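You operate a simulated robot arm through the tools that you are given. There is no shell and no other tool. Be economical: measure what you need, move in short steps, check, and stop when the job is done.

The job below is to be done with a simulated robot arm. You get a single attempt, and the scene is never put back.

Task
Stop the pump, vent the press, move the block to the white tray.
Fine: pump off before venting; leave the lid open and both latches free.
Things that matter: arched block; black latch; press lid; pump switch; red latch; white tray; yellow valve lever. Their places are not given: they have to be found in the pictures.

The check looks at the end state, three seconds after you hand in, the way a careful person would. Anything else that was tipped, shoved, dropped, spilled or broken makes it a failure. Lids that push on must go on centred and level and be pressed home; caps that screw on are set level and turned clockwise until they are tight.

Robot
A 7-joint arm with a two-finger parallel gripper, fixed in place. Base frame: the origin is at the foot of the arm, x ahead of it, y to its left, z up; the work surface is at about z = 856. Readings come in mm, rad, newtons and seconds.
With the tool pointing down near the work surface it reaches from about 300 to 700 mm from the base axis. Its first joint turns from -1.152 to 1.152 rad. Payload 1.57 kg.
The tool frame sits at the grasp point between the pads (the TCP): z along the fingers, y along the line on which they close. The tips reach 30 mm beyond it. Largest opening 110 mm; finger width 24, thickness 12; the body of the gripper, 48 by 112 mm, starts 78 mm behind the TCP.
Orientation is that of the tool frame in the base frame, as a unit quaternion [x, y, z, w]. With the fingers straight down and closing along the base's y, the tool's x points along the base's -x, its y along +y and its z along -z.

Tools
- The arm moves only by the tool move_arm. Its argument "rows" is one flat list of numbers, 7 for each row, row after row: the closure in counts, from 0 (fully open) to 255 (shut), then the shift along the base's x, y, z in mm, then the turn, a rotation vector about the base's x, y, z in rad. In form: [gripper, tx, ty, tz, ax, ay, az, gripper, tx, ty, tz, ax, ay, az, ...]. A call has 1 to 20 rows; each row shifts and turns the commanded pose from where the row before left it. Each row takes 0.2 s and may step no farther than 50 mm and 0.15 rad from the row before; otherwise, or with a gripper value out of range, the whole call is refused. A pose out of reach is approached as far as the arm can. The call stops where the force on the tool passes 70 N (or 10 N more than at its start, if that is more) or the arm is blocked; 0.2 s more then pass. Each finger travels about 108 mm/s and halts on what it meets, pressing with about 28 N; the grip force reading is that of the motor and also rises with nothing between the fingers. The clock runs only during rows and for 0.2 s after the last one: add rows that do not move to give the fingers time. The reply holds the time, the measured pose of the TCP, the force on the tool along the base axes, the opening and the grip force, in the units named above and with some noise, with the torque about the TCP (base axes, N m) and any sound that the robot's microphone picked up.
- Cameras (640 x 400 px; columns grow to the right, rows downward): "scene" is fixed at [177.9, -400, 1411.9]; the picture's right is [0.67, -0.74, 0.00], its down [-0.37, -0.33, -0.87] and it looks along [0.64, 0.58, -0.50] (base axes); focal length 214 px, centre (320, 200). "wrist" rides on the gripper at [70, 16, -141] in the tool frame; the picture's right is [-0.23, 0.97, 0.00], its down [-0.86, -0.20, -0.48] and it looks along [-0.47, -0.11, 0.88] (tool axes); focal length 222 px, centre (320, 200).
- capture(camera): a new picture of that camera. The clock stands still meanwhile.
- point_at(camera, pixels): for up to 12 pixels [column, row] of the newest picture of that camera ("zoom" is the newest enlarged one), the place [x, y, z] in the base frame of the surface seen there, good to about 2 mm. The clock stands still meanwhile.
- close_up(camera, box): a new picture of the part [left, top, right, bottom] of that camera's present view, enlarged. The clock stands still meanwhile.
- close_job(): hands the job in; it is judged then, once.

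Keep the steps short. Do not move on a guess: measure, check each grasp and each placing, and mend mistakes. In all there are 80 turns and 46 pictures (those below and enlarged ones count). Leave the gripper open and the arm clear of the work at the hand-in unless told otherwise, and finish with a single line.

The tools are called after ">>>" as a command line: name --argument value ..., lists and objects as JSON in quotes. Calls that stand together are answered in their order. move_arm: Moves the arm, as the interface text tells. Its arguments: {"type":"object","properties":{"rows":{"type":"array"}},"required":["rows"]} The other tools are called the same way: capture (camera) takes a picture; point_at (camera, pixels) gives the place of the surface under pixels of a picture; close_up (camera, box) takes an enlarged picture of a part of a camera's view; close_job () hands the job in.

At the start:

```text
t: 0.0
position: [360.2, 14.4, 1327.3]
orientation: [0.0, 1.0, 0.0, 0.0]
wrist_force: [0.6, -0.5, -0.5]
moment: [-0.01, -0.01, -0.03]
gripper_width: 109.8
finger_force: 0.1
```

scene: 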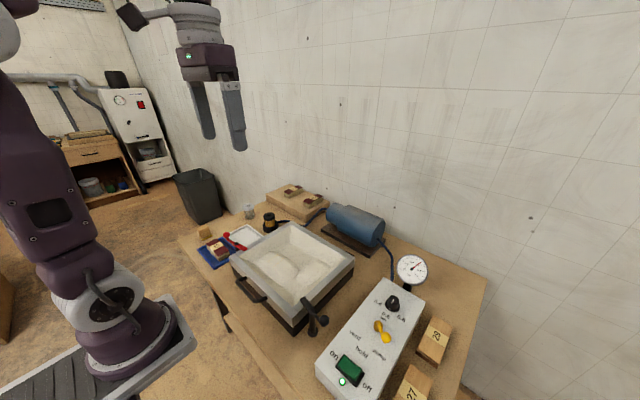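
wrist: 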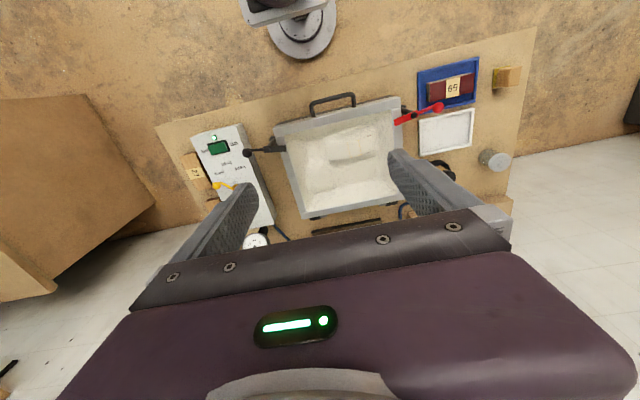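

I see the control box at the right of the scene picture, with the press in the middle and the trays at its left. I'll enlarge these first.

>>> close_up --camera "scene" --box '[300, 240, 460, 400]'

>>> close_up --camera "scene" --box '[180, 180, 360, 340]'

>>> close_up --camera "wrist" --box '[170, 50, 550, 260]'

```text
2.50 times, centred on (380, 320) of scene
```

zoom: 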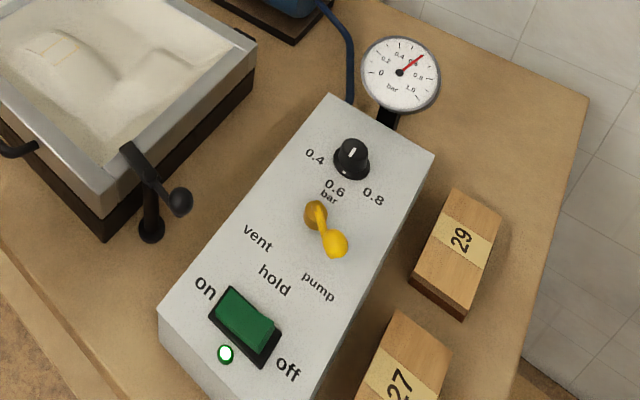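

```text
2.50 times, centred on (270, 260) of scene
```

zoom: 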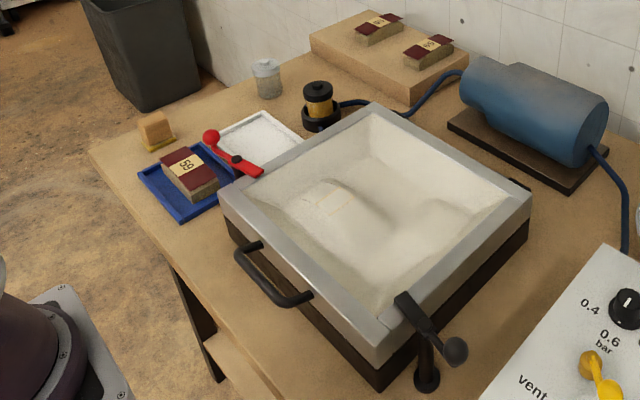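

```text
1.68 times, centred on (360, 155) of wrist
```

zoom: 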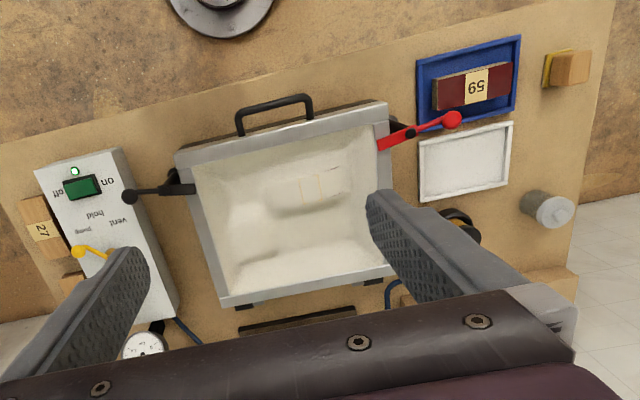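

The pump switch is on (green lamp lit) and the lever is at "pump". The block shows under the membrane of the lid. Next I measure key points.

>>> point_at --camera "zoom" --pixels '[[75, 187], [101, 181], [68, 187], [128, 197], [178, 189], [452, 119], [411, 132], [382, 143], [240, 130], [275, 98], [311, 115], [78, 251]]'

>>> close_up --camera "scene" --box '[320, 300, 420, 400]'

```text
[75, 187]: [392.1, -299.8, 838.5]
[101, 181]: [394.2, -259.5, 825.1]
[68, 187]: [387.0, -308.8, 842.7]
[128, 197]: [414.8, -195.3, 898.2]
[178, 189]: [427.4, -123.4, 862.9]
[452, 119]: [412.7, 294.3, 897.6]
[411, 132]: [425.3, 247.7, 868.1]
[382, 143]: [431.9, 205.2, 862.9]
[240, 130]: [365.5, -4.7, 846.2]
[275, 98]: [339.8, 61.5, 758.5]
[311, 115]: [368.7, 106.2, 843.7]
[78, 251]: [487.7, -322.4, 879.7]
```

```text
4.00 times, centred on (370, 350) of scene
```

zoom: 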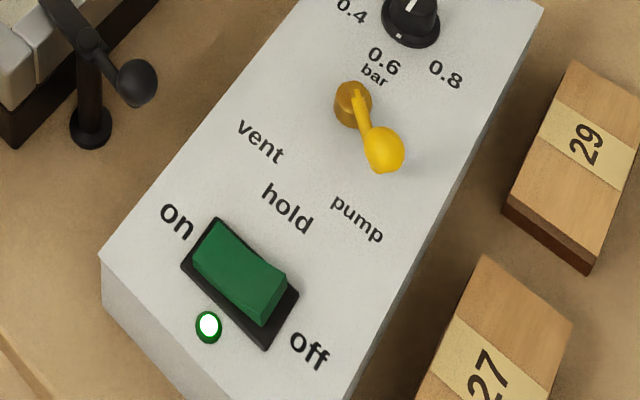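

>>> point_at --camera "zoom" --pixels '[[212, 250], [240, 270], [268, 292], [210, 222], [190, 265], [297, 295], [265, 345], [352, 95], [384, 150], [340, 160], [278, 200], [250, 140]]'

>>> capture --camera "wrist"

```text
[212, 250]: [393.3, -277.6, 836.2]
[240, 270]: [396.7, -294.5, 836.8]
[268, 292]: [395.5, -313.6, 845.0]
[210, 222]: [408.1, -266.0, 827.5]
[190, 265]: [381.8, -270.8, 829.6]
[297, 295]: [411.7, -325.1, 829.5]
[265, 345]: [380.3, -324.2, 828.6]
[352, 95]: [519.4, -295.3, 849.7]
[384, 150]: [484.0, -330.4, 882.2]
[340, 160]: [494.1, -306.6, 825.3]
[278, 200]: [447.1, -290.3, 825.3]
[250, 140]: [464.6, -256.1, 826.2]
```

```text
39 pictures are left
```

wrist: 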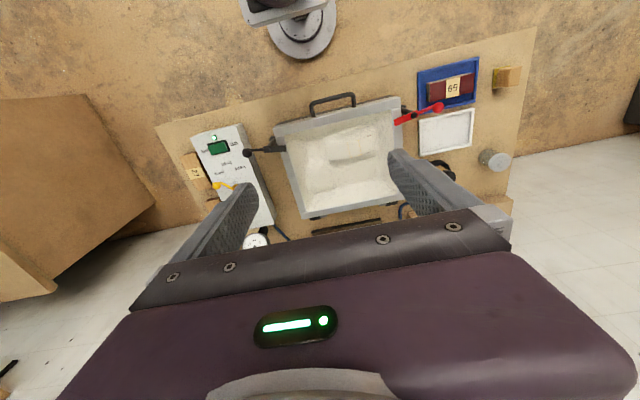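

The box top reads about z=825, so I check the table height and the remaining parts from the scene camera.

>>> close_up --camera "scene" --box '[180, 180, 360, 340]'

>>> point_at --camera "scene" --pixels '[[290, 345], [450, 290], [240, 255], [217, 253], [243, 236], [323, 320], [251, 287], [355, 262], [292, 222], [235, 263], [297, 308], [315, 300]]'

```text
2.50 times, centred on (270, 260) of scene
```

zoom: 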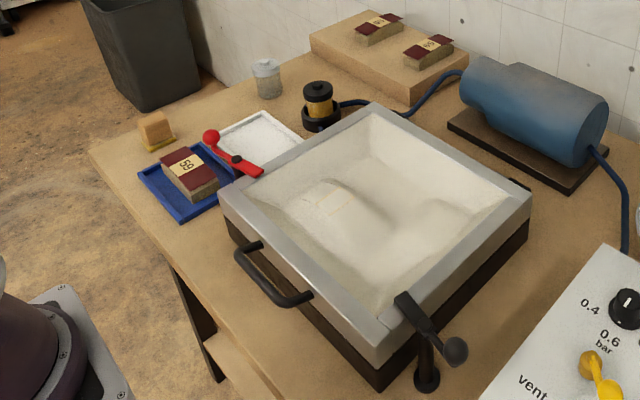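

```text
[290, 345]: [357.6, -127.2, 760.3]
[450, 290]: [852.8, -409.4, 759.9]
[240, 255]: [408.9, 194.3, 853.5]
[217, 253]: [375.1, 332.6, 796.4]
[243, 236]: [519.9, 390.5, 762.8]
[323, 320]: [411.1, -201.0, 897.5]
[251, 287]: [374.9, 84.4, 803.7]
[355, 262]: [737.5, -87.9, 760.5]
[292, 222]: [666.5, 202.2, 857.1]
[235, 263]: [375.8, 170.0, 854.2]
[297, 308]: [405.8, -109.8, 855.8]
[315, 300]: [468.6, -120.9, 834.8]
```

Table top reads z≈760 and the box top ≈825; both cameras agree on this, so I trust the measurements over the stated 856. The raised "off" end of the rocker is at about (396,-314,845). I close the fingers and move above it.

>>> move_arm --rows '[255, 5.1, -47, 0, 0, 0, 0, 255, 5.1, -47, 0, 0, 0, 0, 255, 5.1, -47, 0, 0, 0, 0, 255, 5.1, -47, 0, 0, 0, 0, 255, 5.1, -47, 0, 0, 0, 0, 255, 5.1, -47, 0, 0, 0, 0, 255, 5.2, -47.4, 0, 0, 0, 0, 255, 0, 0, -48, 0, 0, 0, 255, 0, 0, -48, 0, 0, 0, 255, 0, 0, -48, 0, 0, 0, 255, 0, 0, -48, 0, 0, 0, 255, 0, 0, -48, 0, 0, 0, 255, 0, 0, -48, 0, 0, 0, 255, 0, 0, -48, 0, 0, 0, 255, 0, 0, -46, 0, 0, 0, 255, 0, 0, 0, 0, 0, 0]'

>>> capture --camera "scene"

>>> capture --camera "wrist"

```text
t: 3.4
position: [383.1, -251.6, 927.2]
orientation: [0.001, 1.0, 0.0, 0.0]
wrist_force: [-0.2, -0.5, -0.7]
moment: [0.0, 0.02, 0.02]
gripper_width: 0.0
finger_force: 21.7
out of reach, approached as far as the arm can: row 5, 6, 7
```

```text
37 pictures are left
```

scene: 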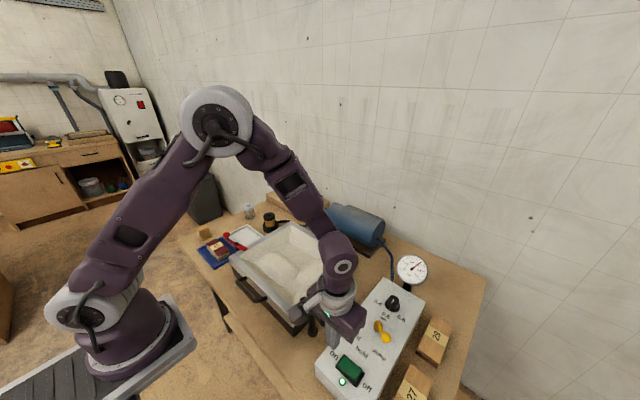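

```text
36 pictures are left
```

wrist: 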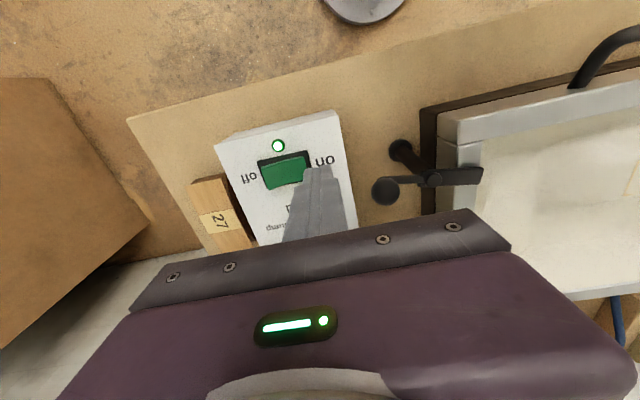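

The arm stopped short at (383,-252) because the high path was out of reach. I re-measure the rocker with the wrist camera and shift the rest of the way.

>>> point_at --camera "wrist" --pixels '[[272, 177], [284, 172], [298, 168], [244, 160], [404, 152], [385, 190], [430, 180], [475, 175], [278, 145]]'

>>> move_arm --rows '[255, 6, -30, 0, 0, 0, 0, 255, 7, -32, 0, 0, 0, 0, 255, 0, 0, 0, 0, 0, 0]'

```text
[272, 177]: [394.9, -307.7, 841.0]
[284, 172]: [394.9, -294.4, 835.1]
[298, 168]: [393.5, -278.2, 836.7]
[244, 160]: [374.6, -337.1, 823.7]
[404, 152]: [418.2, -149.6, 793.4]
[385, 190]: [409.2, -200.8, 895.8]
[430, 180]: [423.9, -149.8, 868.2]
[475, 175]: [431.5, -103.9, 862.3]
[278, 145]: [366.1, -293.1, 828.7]
```

```text
t: 4.2
position: [396.4, -315.1, 930.4]
orientation: [-0.001, 1.0, 0.0, -0.001]
wrist_force: [0.1, -0.5, 0.4]
moment: [-0.04, -0.02, -0.03]
gripper_width: 0.0
finger_force: 20.9
```

I'm now over the off end with the tips at z≈900. I go down to just above it, then press in small steps.

>>> move_arm --rows '[255, 0, 0, -25, 0, 0, 0, 255, 0, 0, -25, 0, 0, 0, 255, 0, 0, -4, 0, 0, 0, 255, 0, 0, -3, 0, 0, 0, 255, 0, 0, -3, 0, 0, 0, 255, 0, 0, -3, 0, 0, 0, 255, 0, 0, -2, 0, 0, 0]'

>>> capture --camera "wrist"

```text
t: 5.8
position: [396.5, -314.7, 867.1]
orientation: [0.0, 1.0, -0.001, 0.0]
wrist_force: [-10.1, 7.7, 49.0]
moment: [0.07, 0.42, -0.05]
gripper_width: 0.1
finger_force: 22.0
heard: click
```

```text
35 pictures are left
```

wrist: 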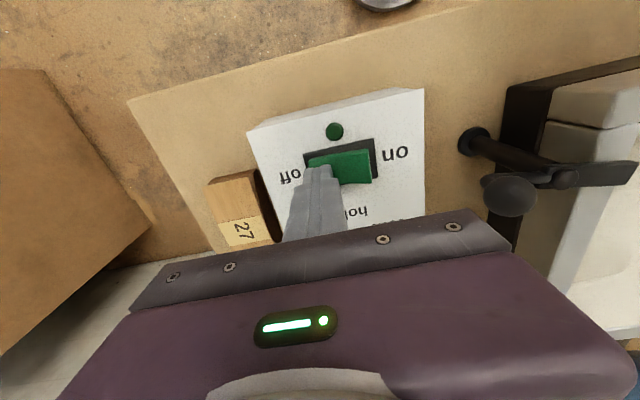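

Click heard and the lamp is dark. I lift off and look at the valve lever.

>>> move_arm --rows '[255, 0, 0, 40, 0, 0, 0, 255, 0, 0, 40, 0, 0, 0, 255, -40, 0, 20, 0, 0, 0, 255, -40, 0, 20, 0, 0, 0]'

>>> close_up --camera "scene" --box '[320, 280, 440, 400]'

>>> capture --camera "wrist"

```text
t: 6.8
position: [316.5, -315.1, 986.3]
orientation: [0.0, 1.0, 0.0, 0.0]
wrist_force: [-0.2, -1.0, -0.1]
moment: [-0.01, -0.01, 0.02]
gripper_width: 0.1
finger_force: 21.0
```

```text
3.33 times, centred on (380, 340) of scene
```

zoom: 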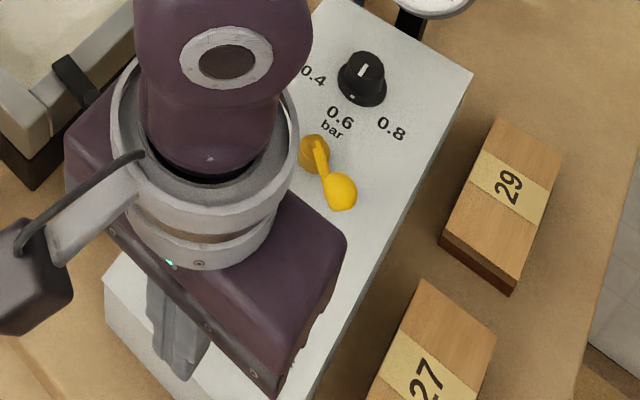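

```text
33 pictures are left
```

wrist: 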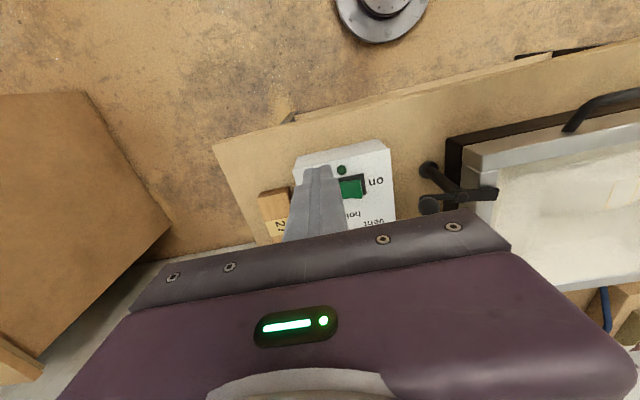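

>>> point_at --camera "zoom" --pixels '[[305, 160], [313, 136], [320, 150], [324, 166], [341, 180], [340, 190], [328, 190], [354, 190], [340, 206], [307, 172], [325, 140]]'

```text
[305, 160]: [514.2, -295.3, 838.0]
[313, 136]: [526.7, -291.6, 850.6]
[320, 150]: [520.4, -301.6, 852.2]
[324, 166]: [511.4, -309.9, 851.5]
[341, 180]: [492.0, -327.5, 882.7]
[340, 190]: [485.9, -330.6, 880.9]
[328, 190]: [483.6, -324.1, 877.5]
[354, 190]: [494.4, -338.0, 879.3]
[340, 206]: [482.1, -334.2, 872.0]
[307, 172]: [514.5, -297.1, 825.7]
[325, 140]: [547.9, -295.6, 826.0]
```

Lever pivot is at about (522,-297), with the knob at about (490,-330,873), radius 46 and pointing to "pump". I'll bring the closed fingers down on its −y side.

>>> move_arm --rows '[255, 42, -11, 0, 0, 0, 0, 255, 42, -11, 0, 0, 0, 0, 255, 42, -11, 0, 0, 0, 0, 255, 42, -10, 0, 0, 0, 0, 255, 0, 0, -40, 0, 0, 0, 255, 0, 0, -40, 0, 0, 0, 255, 0, 0, -16, 0, 0, 0, 255, 0, 0, 0, 0, 0, 0]'

>>> close_up --camera "scene" --box '[320, 280, 440, 400]'

>>> close_up --camera "wrist" --box '[200, 60, 440, 260]'

```text
t: 8.6
position: [486.1, -356.9, 889.9]
orientation: [0.001, 1.0, 0.0, 0.0]
wrist_force: [-0.7, 0.5, 0.1]
moment: [0.01, 0.0, -0.02]
gripper_width: 0.0
finger_force: 21.1
```

```text
3.33 times, centred on (380, 340) of scene
```

zoom: 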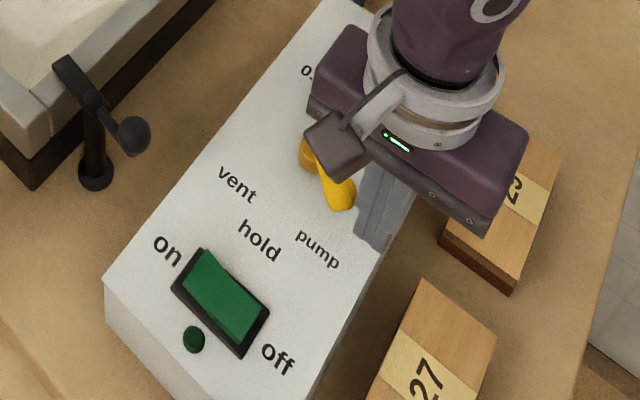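

```text
2.00 times, centred on (320, 160) of wrist
```

zoom: 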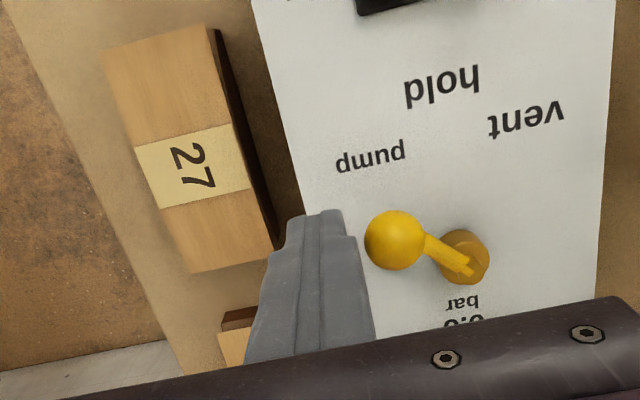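

Fingers sit beside the knob. Now I push toward +y in small steps.

>>> move_arm --rows '[255, 0, 6, 0, 0, 0, 0, 255, 0, 6, 0, 0, 0, 0, 255, 0, 6, 0, 0, 0, 0, 255, 0, 6, 0, 0, 0, 0, 255, 0, 6, 0, 0, 0, 0, 255, 0, 6, 0, 0, 0, 0, 255, 0, 6, 0, 0, 0, 0, 255, 0, 6, 0, 0, 0, 0, 255, 0, 6, 0, 0, 0, 0, 255, 0, 6, 0, 0, 0, 0, 255, 0, 4, 0, 0, 0, 0]'

>>> close_up --camera "wrist" --box '[200, 60, 440, 260]'

```text
t: 11.0
position: [486.2, -292.1, 890.2]
orientation: [0.0, 1.0, 0.0, 0.0]
wrist_force: [0.4, -0.7, -0.3]
moment: [-0.01, 0.0, 0.02]
gripper_width: 0.1
finger_force: 21.2
```

```text
2.00 times, centred on (320, 160) of wrist
```

zoom: 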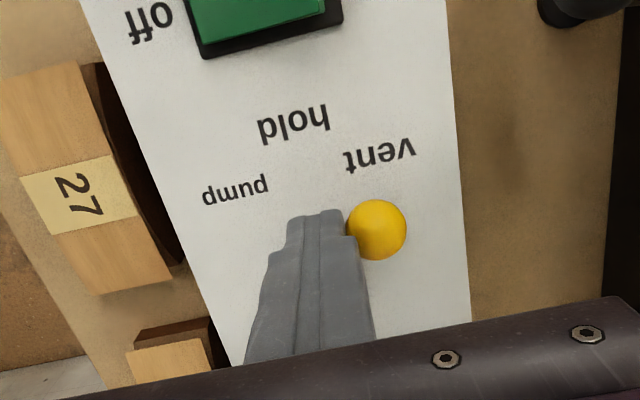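

The knob is nearly at "vent", with no sound and no resistance yet. I push a little further.

>>> move_arm --rows '[255, 0, 4, 0, 0, 0, 0, 255, 0, 3, 0, 0, 0, 0, 255, 0, 3, 0, 0, 0, 0, 255, 0, 3, 0, 0, 0, 0, 255, 0, 0, 0, 0, 0, 0]'

>>> close_up --camera "wrist" --box '[200, 60, 440, 260]'

>>> close_up --camera "scene" --box '[320, 240, 460, 380]'

```text
t: 12.2
position: [486.9, -282.2, 887.9]
orientation: [0.001, 1.0, -0.003, 0.0]
wrist_force: [1.0, -28.9, -2.4]
moment: [-0.52, 0.02, -0.14]
gripper_width: 0.2
finger_force: 20.9
```

```text
2.00 times, centred on (320, 160) of wrist
```

zoom: 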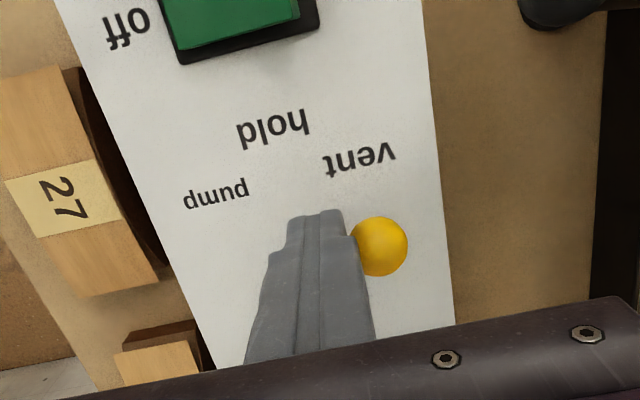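

```text
2.86 times, centred on (390, 310) of scene
```

zoom: 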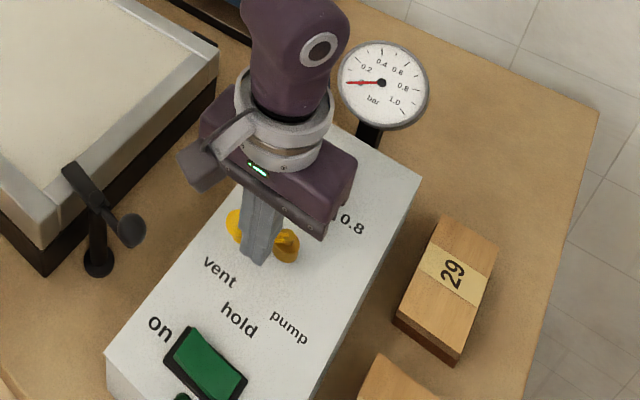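

Valve is at its stop (29 N) and the gauge reads 0. I back off, lift, and look at the black latch.

>>> move_arm --rows '[255, 0, -8, 0, 0, 0, 0, 255, 0, 0, 45, 0, 0, 0, 255, 0, 0, 45, 0, 0, 0, 255, -30, -20, 10, 0, 0, 0, 255, -40, 0, 0, 0, 0, 0, 255, -40, 0, 0, 0, 0, 0, 255, -40, 0, 0, 0, 0, 0]'

>>> close_up --camera "scene" --box '[260, 240, 440, 380]'

>>> close_up --camera "wrist" --box '[300, 60, 640, 260]'

```text
t: 13.8
position: [331.9, -310.8, 989.9]
orientation: [0.0, 1.0, 0.0, 0.0]
wrist_force: [-0.5, -0.2, -0.3]
moment: [0.03, -0.01, 0.03]
gripper_width: 0.1
finger_force: 21.7
```

```text
2.86 times, centred on (350, 310) of scene
```

zoom: 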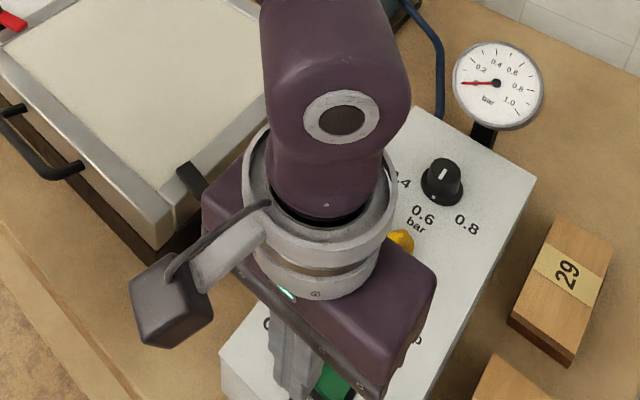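

```text
1.88 times, centred on (470, 160) of wrist
```

zoom: 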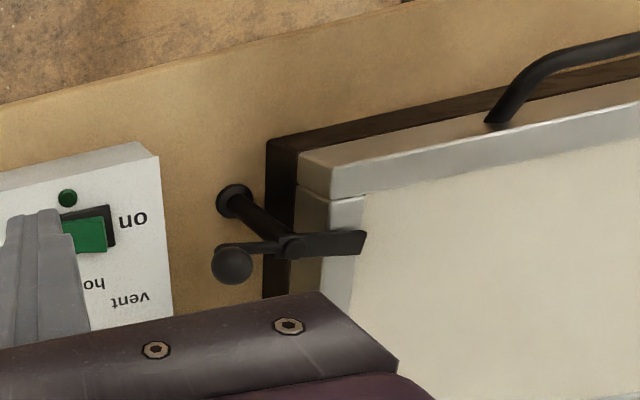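

Membrane has relaxed (flat) and the lever points to vent. I measure the black latch precisely.

>>> point_at --camera "zoom" --pixels '[[230, 262], [218, 275], [250, 275], [262, 246], [292, 243], [320, 243], [362, 240], [234, 195], [362, 205], [325, 180], [345, 215], [505, 115]]'

```text
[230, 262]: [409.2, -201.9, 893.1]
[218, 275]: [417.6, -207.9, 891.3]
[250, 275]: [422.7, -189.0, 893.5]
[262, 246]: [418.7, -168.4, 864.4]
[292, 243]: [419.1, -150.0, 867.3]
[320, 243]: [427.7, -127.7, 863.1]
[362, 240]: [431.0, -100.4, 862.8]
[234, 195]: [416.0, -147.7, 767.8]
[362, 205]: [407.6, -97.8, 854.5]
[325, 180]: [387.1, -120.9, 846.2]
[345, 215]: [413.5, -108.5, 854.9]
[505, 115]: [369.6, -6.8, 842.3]
```

Pivot (420,-149), knob (415,-198,888). I bring the closed fingers to its +x side, then start pushing toward −x.

>>> move_arm --rows '[255, 28, 27, 0, 0, 0, 0, 255, 28, 27, 0, 0, 0, 0, 255, 28, 27, 0, 0, 0, 0, 255, 28, 27, 0, 0, 0, 0, 255, 0, 0, -42, 0, 0, 0, 255, 0, 0, -42, 0, 0, 0, 255, -6, 0, 0, 0, 0, 0, 255, -6, -1, 0, 0, 0, 0, 255, -6, -1, 0, 0, 0, 0, 255, 0, 0, 0, 0, 0, 0]'

>>> close_up --camera "wrist" --box '[200, 60, 540, 260]'

```text
t: 16.0
position: [428.3, -201.4, 906.2]
orientation: [0.0, 1.0, 0.0, 0.0]
wrist_force: [0.2, 0.1, 0.6]
moment: [0.01, 0.04, 0.02]
gripper_width: 0.0
finger_force: 21.3
```

```text
1.88 times, centred on (370, 160) of wrist
```

zoom: 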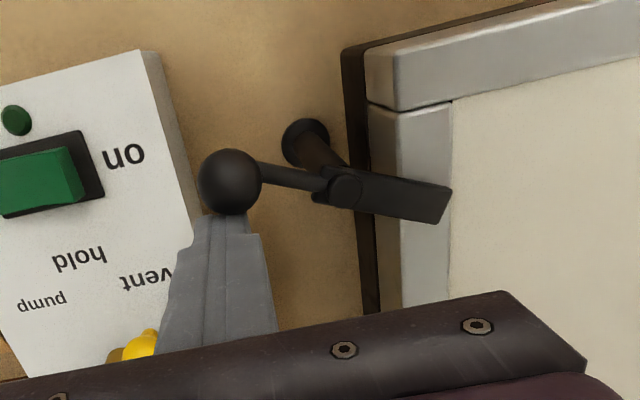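

It turns freely. I follow the arc on to 90°.

>>> move_arm --rows '[255, -9, -3, 0, 0, 0, 0, 255, -8, 1, 0, 0, 0, 0, 255, -7, 1, 0, 0, 0, 0, 255, -7, 2, 0, 0, 0, 0, 255, -7, 6, 0, 0, 0, 0, 255, -7, 7, 0, 0, 0, 0, 255, -7, 6, 0, 0, 0, 0, 255, -4, 6, 0, 0, 0, 0, 255, -3, 6, 0, 0, 0, 0]'

>>> capture --camera "wrist"

```text
t: 18.0
position: [370.2, -169.7, 905.6]
orientation: [0.001, 1.0, -0.001, 0.001]
wrist_force: [3.8, -9.4, -6.4]
moment: [-0.3, -0.07, -0.07]
gripper_width: 0.0
finger_force: 21.2
```

```text
24 pictures are left
```

wrist: 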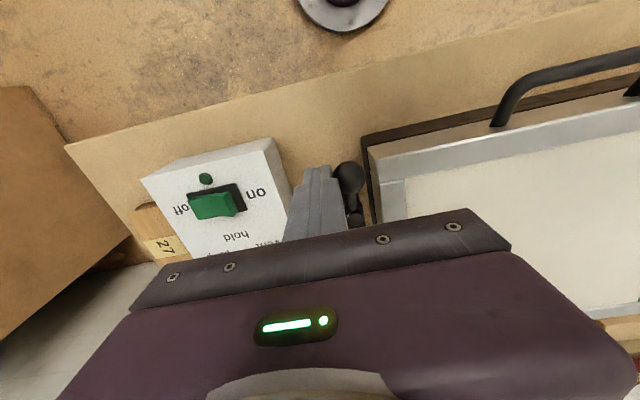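

Black latch is free. I back off, rise, cross over the press, and look at the red latch from above.

>>> move_arm --rows '[255, 0, -8, 0, 0, 0, 0, 255, 0, 0, 45, 0, 0, 0, 255, 0, 0, 45, 0, 0, 0, 255, 0, 47, 10, 0, 0, 0, 255, 0, 48, 0, 0, 0, 0, 255, 0, 48, 0, 0, 0, 0, 255, 0, 48, 0, 0, 0, 0, 255, 0, 48, 0, 0, 0, 0, 255, 0, 48, 0, 0, 0, 0, 255, 0, 48, 0, 0, 0, 0, 255, 0, 48, 0, 0, 0, 0, 255, 0, 40, 0, 0, 0, 0, 255, 0, 0, 0, 0, 0, 0]'

>>> capture --camera "wrist"

```text
t: 20.8
position: [371.9, 241.2, 1004.9]
orientation: [0.0, 1.0, 0.0, 0.0]
wrist_force: [-0.5, 0.7, 0.6]
moment: [-0.03, 0.0, -0.01]
gripper_width: 0.0
finger_force: 21.3
```

```text
23 pictures are left
```

wrist: 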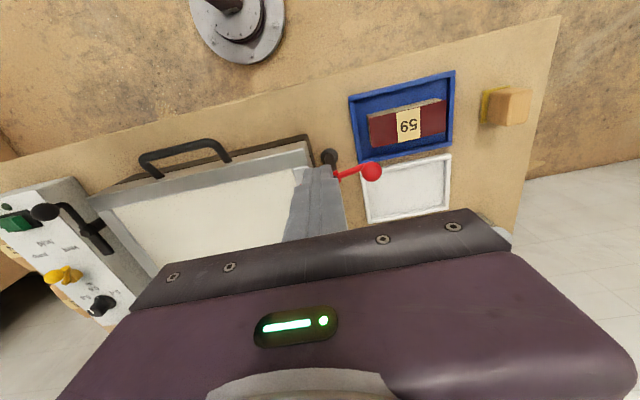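

>>> point_at --camera "wrist" --pixels '[[371, 168], [371, 178], [345, 176], [328, 155], [450, 156], [448, 206], [371, 221], [362, 165], [407, 185], [405, 165], [145, 158], [222, 148]]'

```text
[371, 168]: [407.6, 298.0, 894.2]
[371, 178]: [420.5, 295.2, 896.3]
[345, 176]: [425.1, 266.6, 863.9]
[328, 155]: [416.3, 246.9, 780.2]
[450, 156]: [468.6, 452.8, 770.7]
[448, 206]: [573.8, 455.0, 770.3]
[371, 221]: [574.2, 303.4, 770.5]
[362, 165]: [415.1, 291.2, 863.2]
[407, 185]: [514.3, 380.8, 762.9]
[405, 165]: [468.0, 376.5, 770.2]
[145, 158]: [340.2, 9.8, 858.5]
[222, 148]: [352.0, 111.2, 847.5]
```

Red knob (413,296,888), pivot about (420,247): a mirror image. I do the same sweep, −x from its +x side.

>>> move_arm --rows '[255, 36, 30, 0, 0, 0, 0, 255, 36, 30, 0, 0, 0, 0, 255, 0, 0, -45, 0, 0, 0, 255, 0, 0, -45, 0, 0, 0, 255, 0, 0, -9, 0, 0, 0, 255, -7, 0, 0, 0, 0, 0, 255, -6, 1, 0, 0, 0, 0, 255, -6, 1, 0, 0, 0, 0, 255, -7, 0, 0, 0, 0, 0, 255, -7, -1, 0, 0, 0, 0, 255, -8, -1, 0, 0, 0, 0, 255, -7, -2, 0, 0, 0, 0, 255, -7, -6, 0, 0, 0, 0, 255, -7, -7, 0, 0, 0, 0, 255, -6, -6, 0, 0, 0, 0, 255, -4, -6, 0, 0, 0, 0, 255, -3, -6, 0, 0, 0, 0]'

>>> capture --camera "wrist"

```text
t: 24.4
position: [366.7, 272.2, 907.5]
orientation: [0.0, 1.0, -0.001, 0.0]
wrist_force: [-0.9, -0.5, 0.7]
moment: [0.0, -0.01, 0.0]
gripper_width: 0.0
finger_force: 20.8
```

```text
22 pictures are left
```

wrist: 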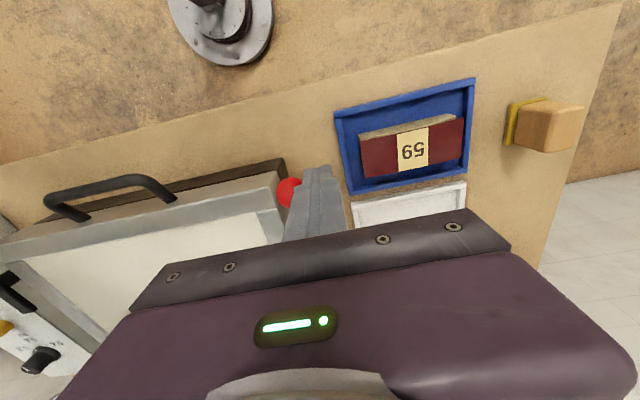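

Red latch is clear of the lid as well. Next the lid: I'll hook closed fingers under the handle bar, with the tool tilted so the tips point forward and down. I go to a staging pose above and in front of the handle and test the tilt.

>>> move_arm --rows '[255, 0, 10, 0, 0, 0, 0, 255, 0, 0, 45, 0, 0, 0, 255, 0, 0, 45, 0, 0, 0, 255, 0, -46, 10, 0, 0, 0, 255, 0, -46, 0, 0, 0, 0, 255, 0, -46, 0, 0, 0, 0, 255, 0, -46, 0, 0, 0, 0, 255, 0, -46, 0, 0, 0, 0, 255, -15, 0, 0, 0, -0.15, 0, 255, -15, 0, 0, 0, -0.15, 0, 255, -15, 0, 0, 0, -0.15, 0, 255, -15, 0, 0, 0, -0.15, 0, 255, 0, 0, -40, 0, 0, 0, 255, 0, 0, 0, 0, 0, 0]'

>>> close_up --camera "scene" --box '[200, 190, 380, 350]'

>>> capture --camera "wrist"

```text
t: 27.4
position: [362.6, 67.7, 993.4]
orientation: [-0.003, 0.98, 0.022, 0.2]
wrist_force: [0.0, 0.9, 0.7]
moment: [-0.01, 0.0, -0.02]
gripper_width: 0.1
finger_force: 21.0
out of reach, approached as far as the arm can: row 10, 11, 12, 13
```

```text
2.50 times, centred on (290, 270) of scene
```

zoom: 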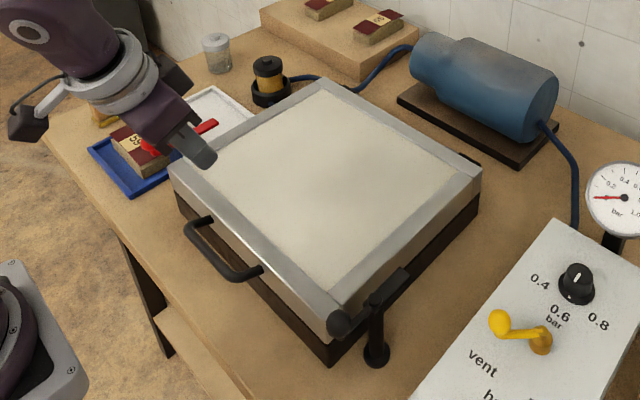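

```text
20 pictures are left
```

wrist: 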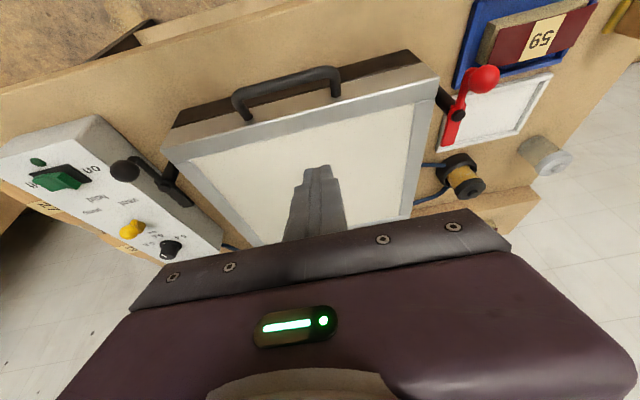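

Only 0.4 rad of tilt is reachable here, so I'll grasp the handle bar from above with the gripper yawed 90° instead. I measure handle and lid geometry.

>>> point_at --camera "wrist" --pixels '[[285, 84], [285, 78], [260, 92], [315, 75], [246, 114], [334, 92], [290, 100], [292, 107], [165, 150], [435, 70]]'

>>> point_at --camera "zoom" --pixels '[[320, 82], [480, 168], [470, 158], [173, 168], [330, 330], [193, 235], [212, 258], [246, 273], [212, 222], [230, 248], [477, 205], [350, 20]]'

```text
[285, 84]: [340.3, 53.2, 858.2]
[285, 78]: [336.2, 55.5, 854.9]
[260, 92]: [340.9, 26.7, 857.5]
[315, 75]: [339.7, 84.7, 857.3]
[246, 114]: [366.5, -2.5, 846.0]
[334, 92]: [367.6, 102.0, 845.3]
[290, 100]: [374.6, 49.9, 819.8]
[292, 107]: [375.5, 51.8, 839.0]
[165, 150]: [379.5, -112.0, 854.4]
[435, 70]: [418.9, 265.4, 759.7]
```

```text
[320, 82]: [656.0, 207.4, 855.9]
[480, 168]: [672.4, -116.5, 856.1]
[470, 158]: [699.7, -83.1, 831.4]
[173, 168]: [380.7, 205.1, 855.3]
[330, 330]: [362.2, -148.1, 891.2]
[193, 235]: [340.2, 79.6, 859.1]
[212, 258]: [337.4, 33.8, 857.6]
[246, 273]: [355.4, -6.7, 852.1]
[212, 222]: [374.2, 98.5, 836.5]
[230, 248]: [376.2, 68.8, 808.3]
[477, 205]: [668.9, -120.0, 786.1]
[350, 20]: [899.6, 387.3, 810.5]
```

Handle bar: centre x≈341, y 0–100, top z≈859. The gap to the lid front (x≈375) is 28 mm. Hinge is near x≈690, z≈831. I level the tool, yaw it 90°, and open the fingers to about 30 mm over the bar.

>>> move_arm --rows '[185, -7, -6, 0, -0.015, 0.134, 0, 185, -7, -6, 0, -0.015, 0.134, 0, 185, -7, -6, 0, -0.014, 0.135, 0, 185, 0, 0, 0, 0, 0, 0.1428, 185, 0, 0, 0, 0, 0, 0.1428, 185, 0, 0, 0, 0, 0, 0.1428, 185, 0, 0, 0, 0, 0, 0.1428, 185, 0, 0, 0, 0, 0, 0.1428, 185, 0, 0, 0, 0, 0, 0.1428, 185, 0, 0, 0, 0, 0, 0.1428, 185, 0, 0, 0, 0, 0, 0.1428, 185, 0, 0, 0, 0, 0, 0.1428, 185, 0, 0, 0, 0, 0, 0.1428, 185, 0, 0, 0, 0, 0, 0.1428, 185, 0, 0, 0, 0, 0, 0]'

```text
t: 30.6
position: [344.4, 51.5, 992.3]
orientation: [0.709, -0.704, -0.031, -0.014]
wrist_force: [0.4, -0.1, 0.2]
moment: [0.0, 0.01, 0.0]
gripper_width: 30.5
finger_force: 0.1
out of reach, approached as far as the arm can: row 1
```

>>> move_arm --rows '[185, -3.4, -1.5, 0, -0.064, -0.024, -0.007, 185, 0, 0, -46, 0, 0, 0, 185, 0, 0, -46, 0, 0, 0, 185, 0, 0, 0, 0, 0, 0]'

>>> capture --camera "wrist"

```text
t: 31.6
position: [339.2, 51.7, 901.4]
orientation: [-0.707, 0.708, 0.0, -0.001]
wrist_force: [0.2, -0.4, 0.4]
moment: [0.03, 0.0, -0.01]
gripper_width: 30.3
finger_force: 0.1
```

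```text
19 pictures are left
```

wrist: 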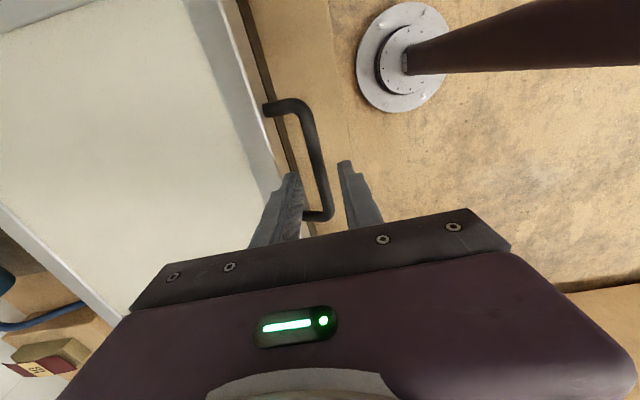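

Fingers straddle the bar correctly. I lower to bar height and close.

>>> move_arm --rows '[185, 2, 0, -20, 0, 0, 0, 185, 0, 0, -15, 0, 0, 0, 185, 0, 0, -14, 0, 0, 0, 255, 0, 0, 0, 0, 0, 0, 255, 0, 0, 0, 0, 0, 0]'

```text
t: 32.8
position: [341.6, 50.2, 850.9]
orientation: [0.708, -0.707, -0.002, 0.005]
wrist_force: [-32.8, 6.6, -0.5]
moment: [0.24, 0.03, 0.57]
gripper_width: 11.9
finger_force: 28.8
```

Bar gripped (11.9 mm). I ease the sideways load and lift the first 5° along the hinge arc.

>>> move_arm --rows '[255, -1.5, 0, 0, 0, 0, 0, 255, 0.7, 0, 10, 0, 0.03, 0, 255, 1, 0, 10, 0, 0.03, 0, 255, 1.3, 0, 11, 0, 0.03, 0, 255, 0, 0, 0, 0, 0, 0]'

>>> close_up --camera "scene" --box '[200, 190, 380, 350]'

```text
t: 34.0
position: [344.7, 50.2, 883.6]
orientation: [-0.705, 0.708, 0.031, -0.032]
wrist_force: [-9.6, -19.9, 0.5]
moment: [-0.1, -0.02, 0.73]
gripper_width: 11.8
finger_force: 28.8
```

```text
2.50 times, centred on (290, 270) of scene
```

zoom: 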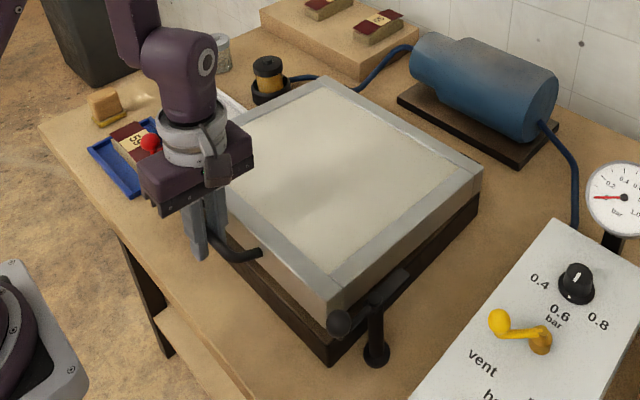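

The lid is rising and the vertical load is nearly nil, so it seems balanced. I continue along the arc with the tool turning along.

>>> move_arm --rows '[255, 3.8, 0, 20.7, 0, 0.06, 0, 255, 5, 0, 20.4, 0, 0.06, 0, 255, 6.2, 0, 20, 0, 0.06, 0, 255, 7.4, 0, 19.6, 0, 0.06, 0, 255, 8.5, 0, 19.2, 0, 0.06, 0, 255, 9.7, 0, 18.6, 0, 0.06, 0, 255, 10.8, 0, 18, 0, 0.06, 0, 255, 11.8, 0, 17.3, 0, 0.06, 0, 255, 0, 0, 0, 0, 0, 0]'

>>> capture --camera "scene"

```text
t: 36.0
position: [411.6, 51.7, 1035.8]
orientation: [-0.679, 0.68, 0.196, -0.195]
wrist_force: [40.7, -5.6, -30.6]
moment: [0.13, 0.03, 0.52]
gripper_width: 11.7
finger_force: 29.2
```

```text
17 pictures are left
```

scene: 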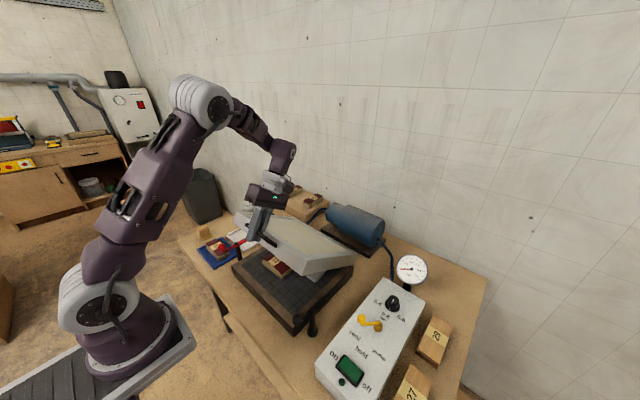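

The lid is about 36° open and the block shows inside. The force points along the lid toward the hinge, so the true radius is smaller: refitting gives a hinge at about (662,837), R≈320. I continue with that.

>>> move_arm --rows '[255, 4.6, 0, -1.2, 0, 0.04, 0, 255, 14.4, 0, 16.8, 0, 0.06, 0, 255, 15.7, 0, 16, 0, 0.06, 0, 255, 16.7, 0, 14.8, 0, 0.06, 0, 255, 17.8, 0, 13.7, 0, 0.06, 0, 255, 0, 0, 0, 0, 0, 0]'

```text
t: 37.4
position: [457.1, 51.4, 1084.0]
orientation: [0.652, -0.651, -0.274, 0.275]
wrist_force: [-33.1, 20.0, 39.6]
moment: [0.23, 0.07, 0.27]
gripper_width: 11.7
finger_force: 29.1
out of reach, approached as far as the arm can: row 5
```

The pull is now purely radial the other way and there is no load along the swing, so the lid holds itself. I ease outward 3 mm and continue with constant tool tilt to stay in reach.

>>> move_arm --rows '[255, -2, 0, 2.3, 0, 0, 0, 255, 18.7, 0, 14.9, 0, 0, 0, 255, 19.1, 0, 12.8, 0, 0, 0, 255, 0, 0, 0, 0, 0, 0]'

>>> capture --camera "scene"

```text
t: 38.4
position: [456.2, 52.1, 1083.1]
orientation: [0.653, -0.652, -0.272, 0.272]
wrist_force: [-12.6, 19.6, 11.9]
moment: [0.71, 0.04, 0.25]
gripper_width: 12.3
finger_force: 29.5
out of reach, approached as far as the arm can: row 2, 3
```

```text
16 pictures are left
```

scene: 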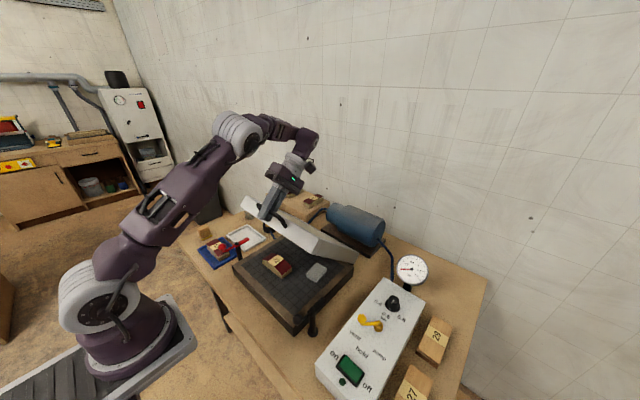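

Further swing is beyond reach in this pose. The load along the swing has been about zero even near horizontal, so the hinge appears to hold itself. I back the tilt off slightly to unload, then open the fingers while still straddling the bar.

>>> move_arm --rows '[225, 0, 0, 0, 0, 0, 0, 185, 0, 0, 0, 0, 0, 0, 185, 0, 0, 0, 0, 0, 0]'

>>> close_up --camera "scene" --box '[200, 150, 380, 330]'

```text
t: 39.2
position: [458.5, 50.4, 1083.1]
orientation: [-0.652, 0.653, 0.271, -0.273]
wrist_force: [0.1, -0.6, -0.3]
moment: [0.0, 0.01, 0.03]
gripper_width: 30.2
finger_force: 0.0
```

```text
2.22 times, centred on (290, 240) of scene
```

zoom: 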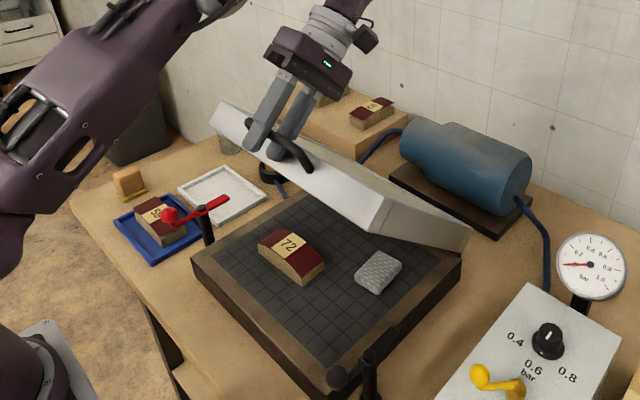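

The lid stays by itself. I try withdrawing the fingers along their own axis.

>>> move_arm --rows '[185, 7.2, 0, 7, 0, 0, 0, 185, 7.2, 0, 7, 0, 0, 0, 185, 7.2, 0, 7, 0, 0, 0, 185, 0, 0, 0, 0, 0, 0]'

```text
t: 40.2
position: [456.3, 49.7, 1083.4]
orientation: [-0.652, 0.653, 0.272, -0.273]
wrist_force: [0.4, 0.1, -0.1]
moment: [-0.01, 0.03, -0.01]
gripper_width: 30.4
finger_force: 0.1
out of reach, approached as far as the arm can: row 1, 2, 3
```

Not reachable that way. I'll narrow to 22 mm, reduce the tilt by 0.25 rad about the bar, then withdraw along the steeper axis.

>>> move_arm --rows '[204, 0, 0, 0, 0, -0.08, 0, 204, 0, 0, 0, 0, -0.08, 0, 204, 0, 0, 0, 0, -0.09, 0, 204, 5.2, 0, 8.5, 0, 0, 0, 204, 5.2, 0, 8.5, 0, 0, 0, 204, 0, 0, 0, 0, 0, 0]'

```text
t: 41.6
position: [469.9, 52.3, 1101.1]
orientation: [-0.681, 0.682, 0.187, -0.19]
wrist_force: [0.3, -0.5, -0.8]
moment: [0.02, 0.0, 0.03]
gripper_width: 22.3
finger_force: 0.1
```

>>> move_arm --rows '[204, 5.2, 0, 8.5, 0, 0, 0, 204, 5.2, 0, 8.5, 0, 0, 0, 204, 5.2, 0, 8.5, 0, 0, 0, 204, 5.2, 0, 8.5, 0, 0, 0, 204, 0, 0, 0, 0, 0, 0]'

>>> capture --camera "wrist"

```text
t: 42.8
position: [489.0, 51.0, 1135.7]
orientation: [-0.681, 0.682, 0.188, -0.19]
wrist_force: [1.5, -0.1, -0.3]
moment: [0.02, 0.0, 0.01]
gripper_width: 22.0
finger_force: 0.0
```

```text
14 pictures are left
```

wrist: 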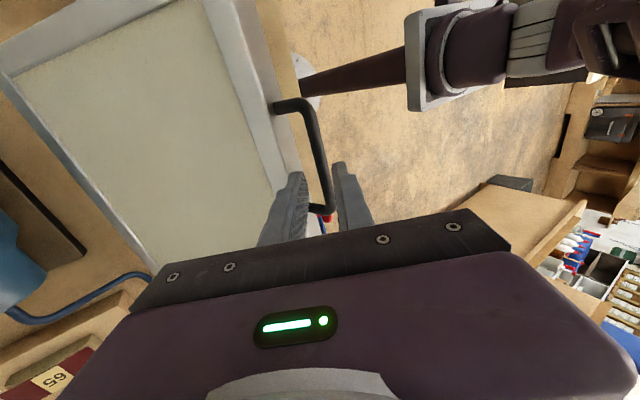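

Lid holds at about 48°. I now retreat up and in front of the handle, level the tool, and close the fingers so I can push the bar from the front to open the lid further.

>>> move_arm --rows '[204, 5, 0, 20, 0, 0, 0, 204, 0, 0, 20, 0, 0, 0, 255, -22, 0, 5, 0, -0.135, 0, 255, -22, 0, 0, 0, -0.135, 0, 255, -22, 0, 0, 0, -0.135, 0, 255, -22, 0, 0, 0, -0.135, 0, 255, 0, 0, 0, 0, 0, 0]'

>>> capture --camera "scene"

```text
t: 44.4
position: [400.5, 47.0, 1140.5]
orientation: [-0.706, 0.708, -0.001, -0.001]
wrist_force: [-0.1, 0.3, -0.9]
moment: [-0.04, -0.03, -0.01]
gripper_width: 0.2
finger_force: 21.5
out of reach, approached as far as the arm can: row 1, 2
```

```text
13 pictures are left
```

scene: 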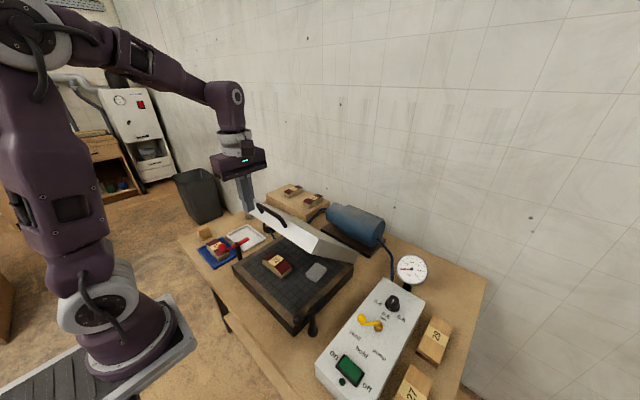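

Fingers are clear and the lid is steady. I measure the bar, lid edge and block.

>>> point_at --camera "scene" --pixels '[[265, 208], [275, 211], [312, 255], [300, 246], [277, 266], [265, 262], [284, 275], [291, 266], [274, 256], [316, 271]]'

```text
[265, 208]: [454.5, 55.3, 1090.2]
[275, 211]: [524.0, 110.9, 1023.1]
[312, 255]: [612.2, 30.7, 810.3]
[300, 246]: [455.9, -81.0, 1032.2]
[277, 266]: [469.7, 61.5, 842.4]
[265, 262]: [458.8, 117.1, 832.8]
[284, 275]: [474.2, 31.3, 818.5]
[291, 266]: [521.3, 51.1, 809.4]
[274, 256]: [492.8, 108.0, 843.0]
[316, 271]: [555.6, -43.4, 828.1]
```

Bar is where predicted. I come down just in front of it and push it slowly along the arc.

>>> move_arm --rows '[255, 0, 3, -25, 0, 0, 0, 255, 0, 0, -25, 0, 0, 0, 255, 16, 0, 0, 0, 0, 0, 255, 16, 0, 0, 0, 0, 0, 255, 14.5, 0, 7.5, 0, 0, 0, 255, 10.6, 0, 8.3, 0, 0, 0, 255, 9.4, 0, 6.7, 0, 0, 0, 255, 9.7, 0, 6, 0, 0, 0, 255, 9.3, 0, 6, 0, 0, 0, 255, 10.3, 0, 5.5, 0, 0, 0, 255, 0, 0, 0, 0, 0, 0]'

>>> capture --camera "scene"

```text
t: 46.8
position: [494.3, 49.7, 1129.3]
orientation: [-0.707, 0.707, 0.0, 0.0]
wrist_force: [-1.3, -1.9, 0.8]
moment: [0.0, 0.01, 0.01]
gripper_width: 0.0
finger_force: 21.2
```

```text
12 pictures are left
```

scene: 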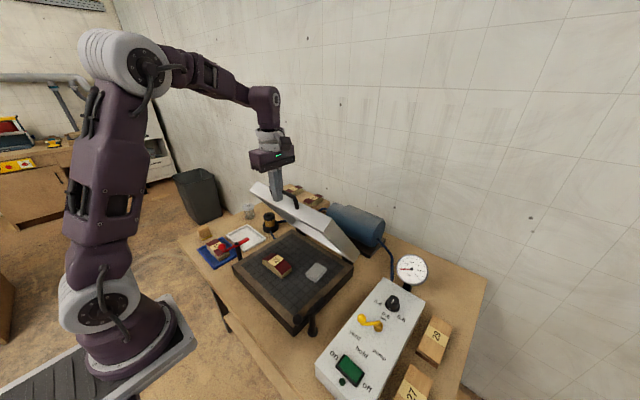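

The lid follows at about 1–2 N. I continue toward upright.

>>> move_arm --rows '[255, 12.2, 0, 6, 0, 0, 0, 255, 10.3, 0, 4.5, 0, 0, 0, 255, 10.6, 0, 4.5, 0, 0, 0, 255, 10.6, 0, 4, 0, 0, 0, 255, 10.7, 0, 1.5, 0, 0, 0, 255, 11, 0, 0, 0, 0, 0, 255, 11, 0, 0, 0, 0, 0, 255, 11, 0, 0, 0, 0, 0, 255, 0, 0, 0, 0, 0, 0]'

>>> capture --camera "scene"

```text
t: 48.5
position: [575.1, 50.9, 1157.1]
orientation: [-0.706, 0.708, -0.004, 0.005]
wrist_force: [-3.8, -0.4, 15.8]
moment: [0.18, -0.21, 0.04]
gripper_width: 0.0
finger_force: 21.7
stopped in row 8: the force on the tool passed its limit at 75 N (the readings are from after the stop); the commanded pose is now the measured one
```

```text
11 pictures are left
```

scene: 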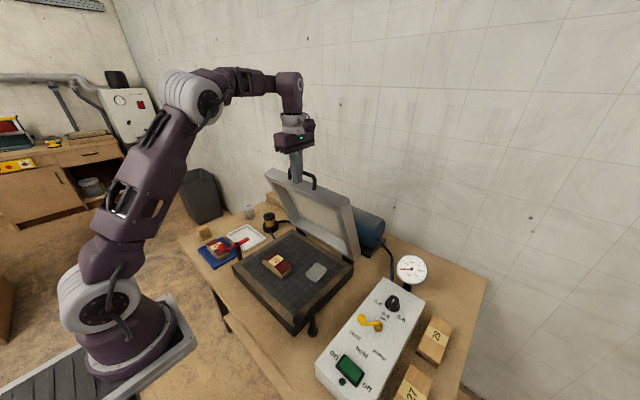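

The lid is near upright and met firm resistance. I back away up and toward the robot and check that it stays.

>>> move_arm --rows '[255, -8, 0, 8, 0, 0, 0, 255, -30, 0, 5, 0, 0, 0, 255, -45, 0, 0, 0, 0, 0, 255, -45, 0, 0, 0, 0, 0, 255, -45, 0, -30, 0, 0, 0, 255, -20, 0, -45, 0, 0, 0, 150, 0, 0, -40, 0, 0, 0, 150, 0, 0, 0, 0, 0, 0]'

>>> close_up --camera "scene" --box '[190, 150, 390, 330]'

>>> capture --camera "wrist"

```text
refused: row 5 steps farther than a row can; nothing moved
```

```text
2.22 times, centred on (290, 240) of scene
```

zoom: 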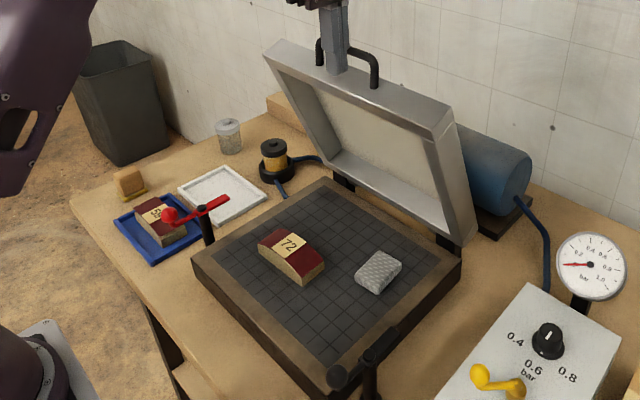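

```text
9 pictures are left
```

wrist: 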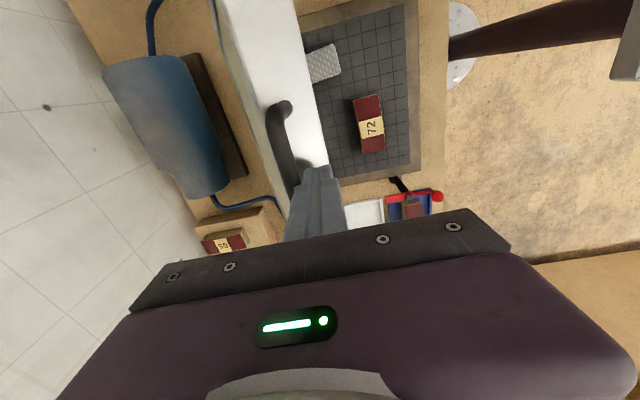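

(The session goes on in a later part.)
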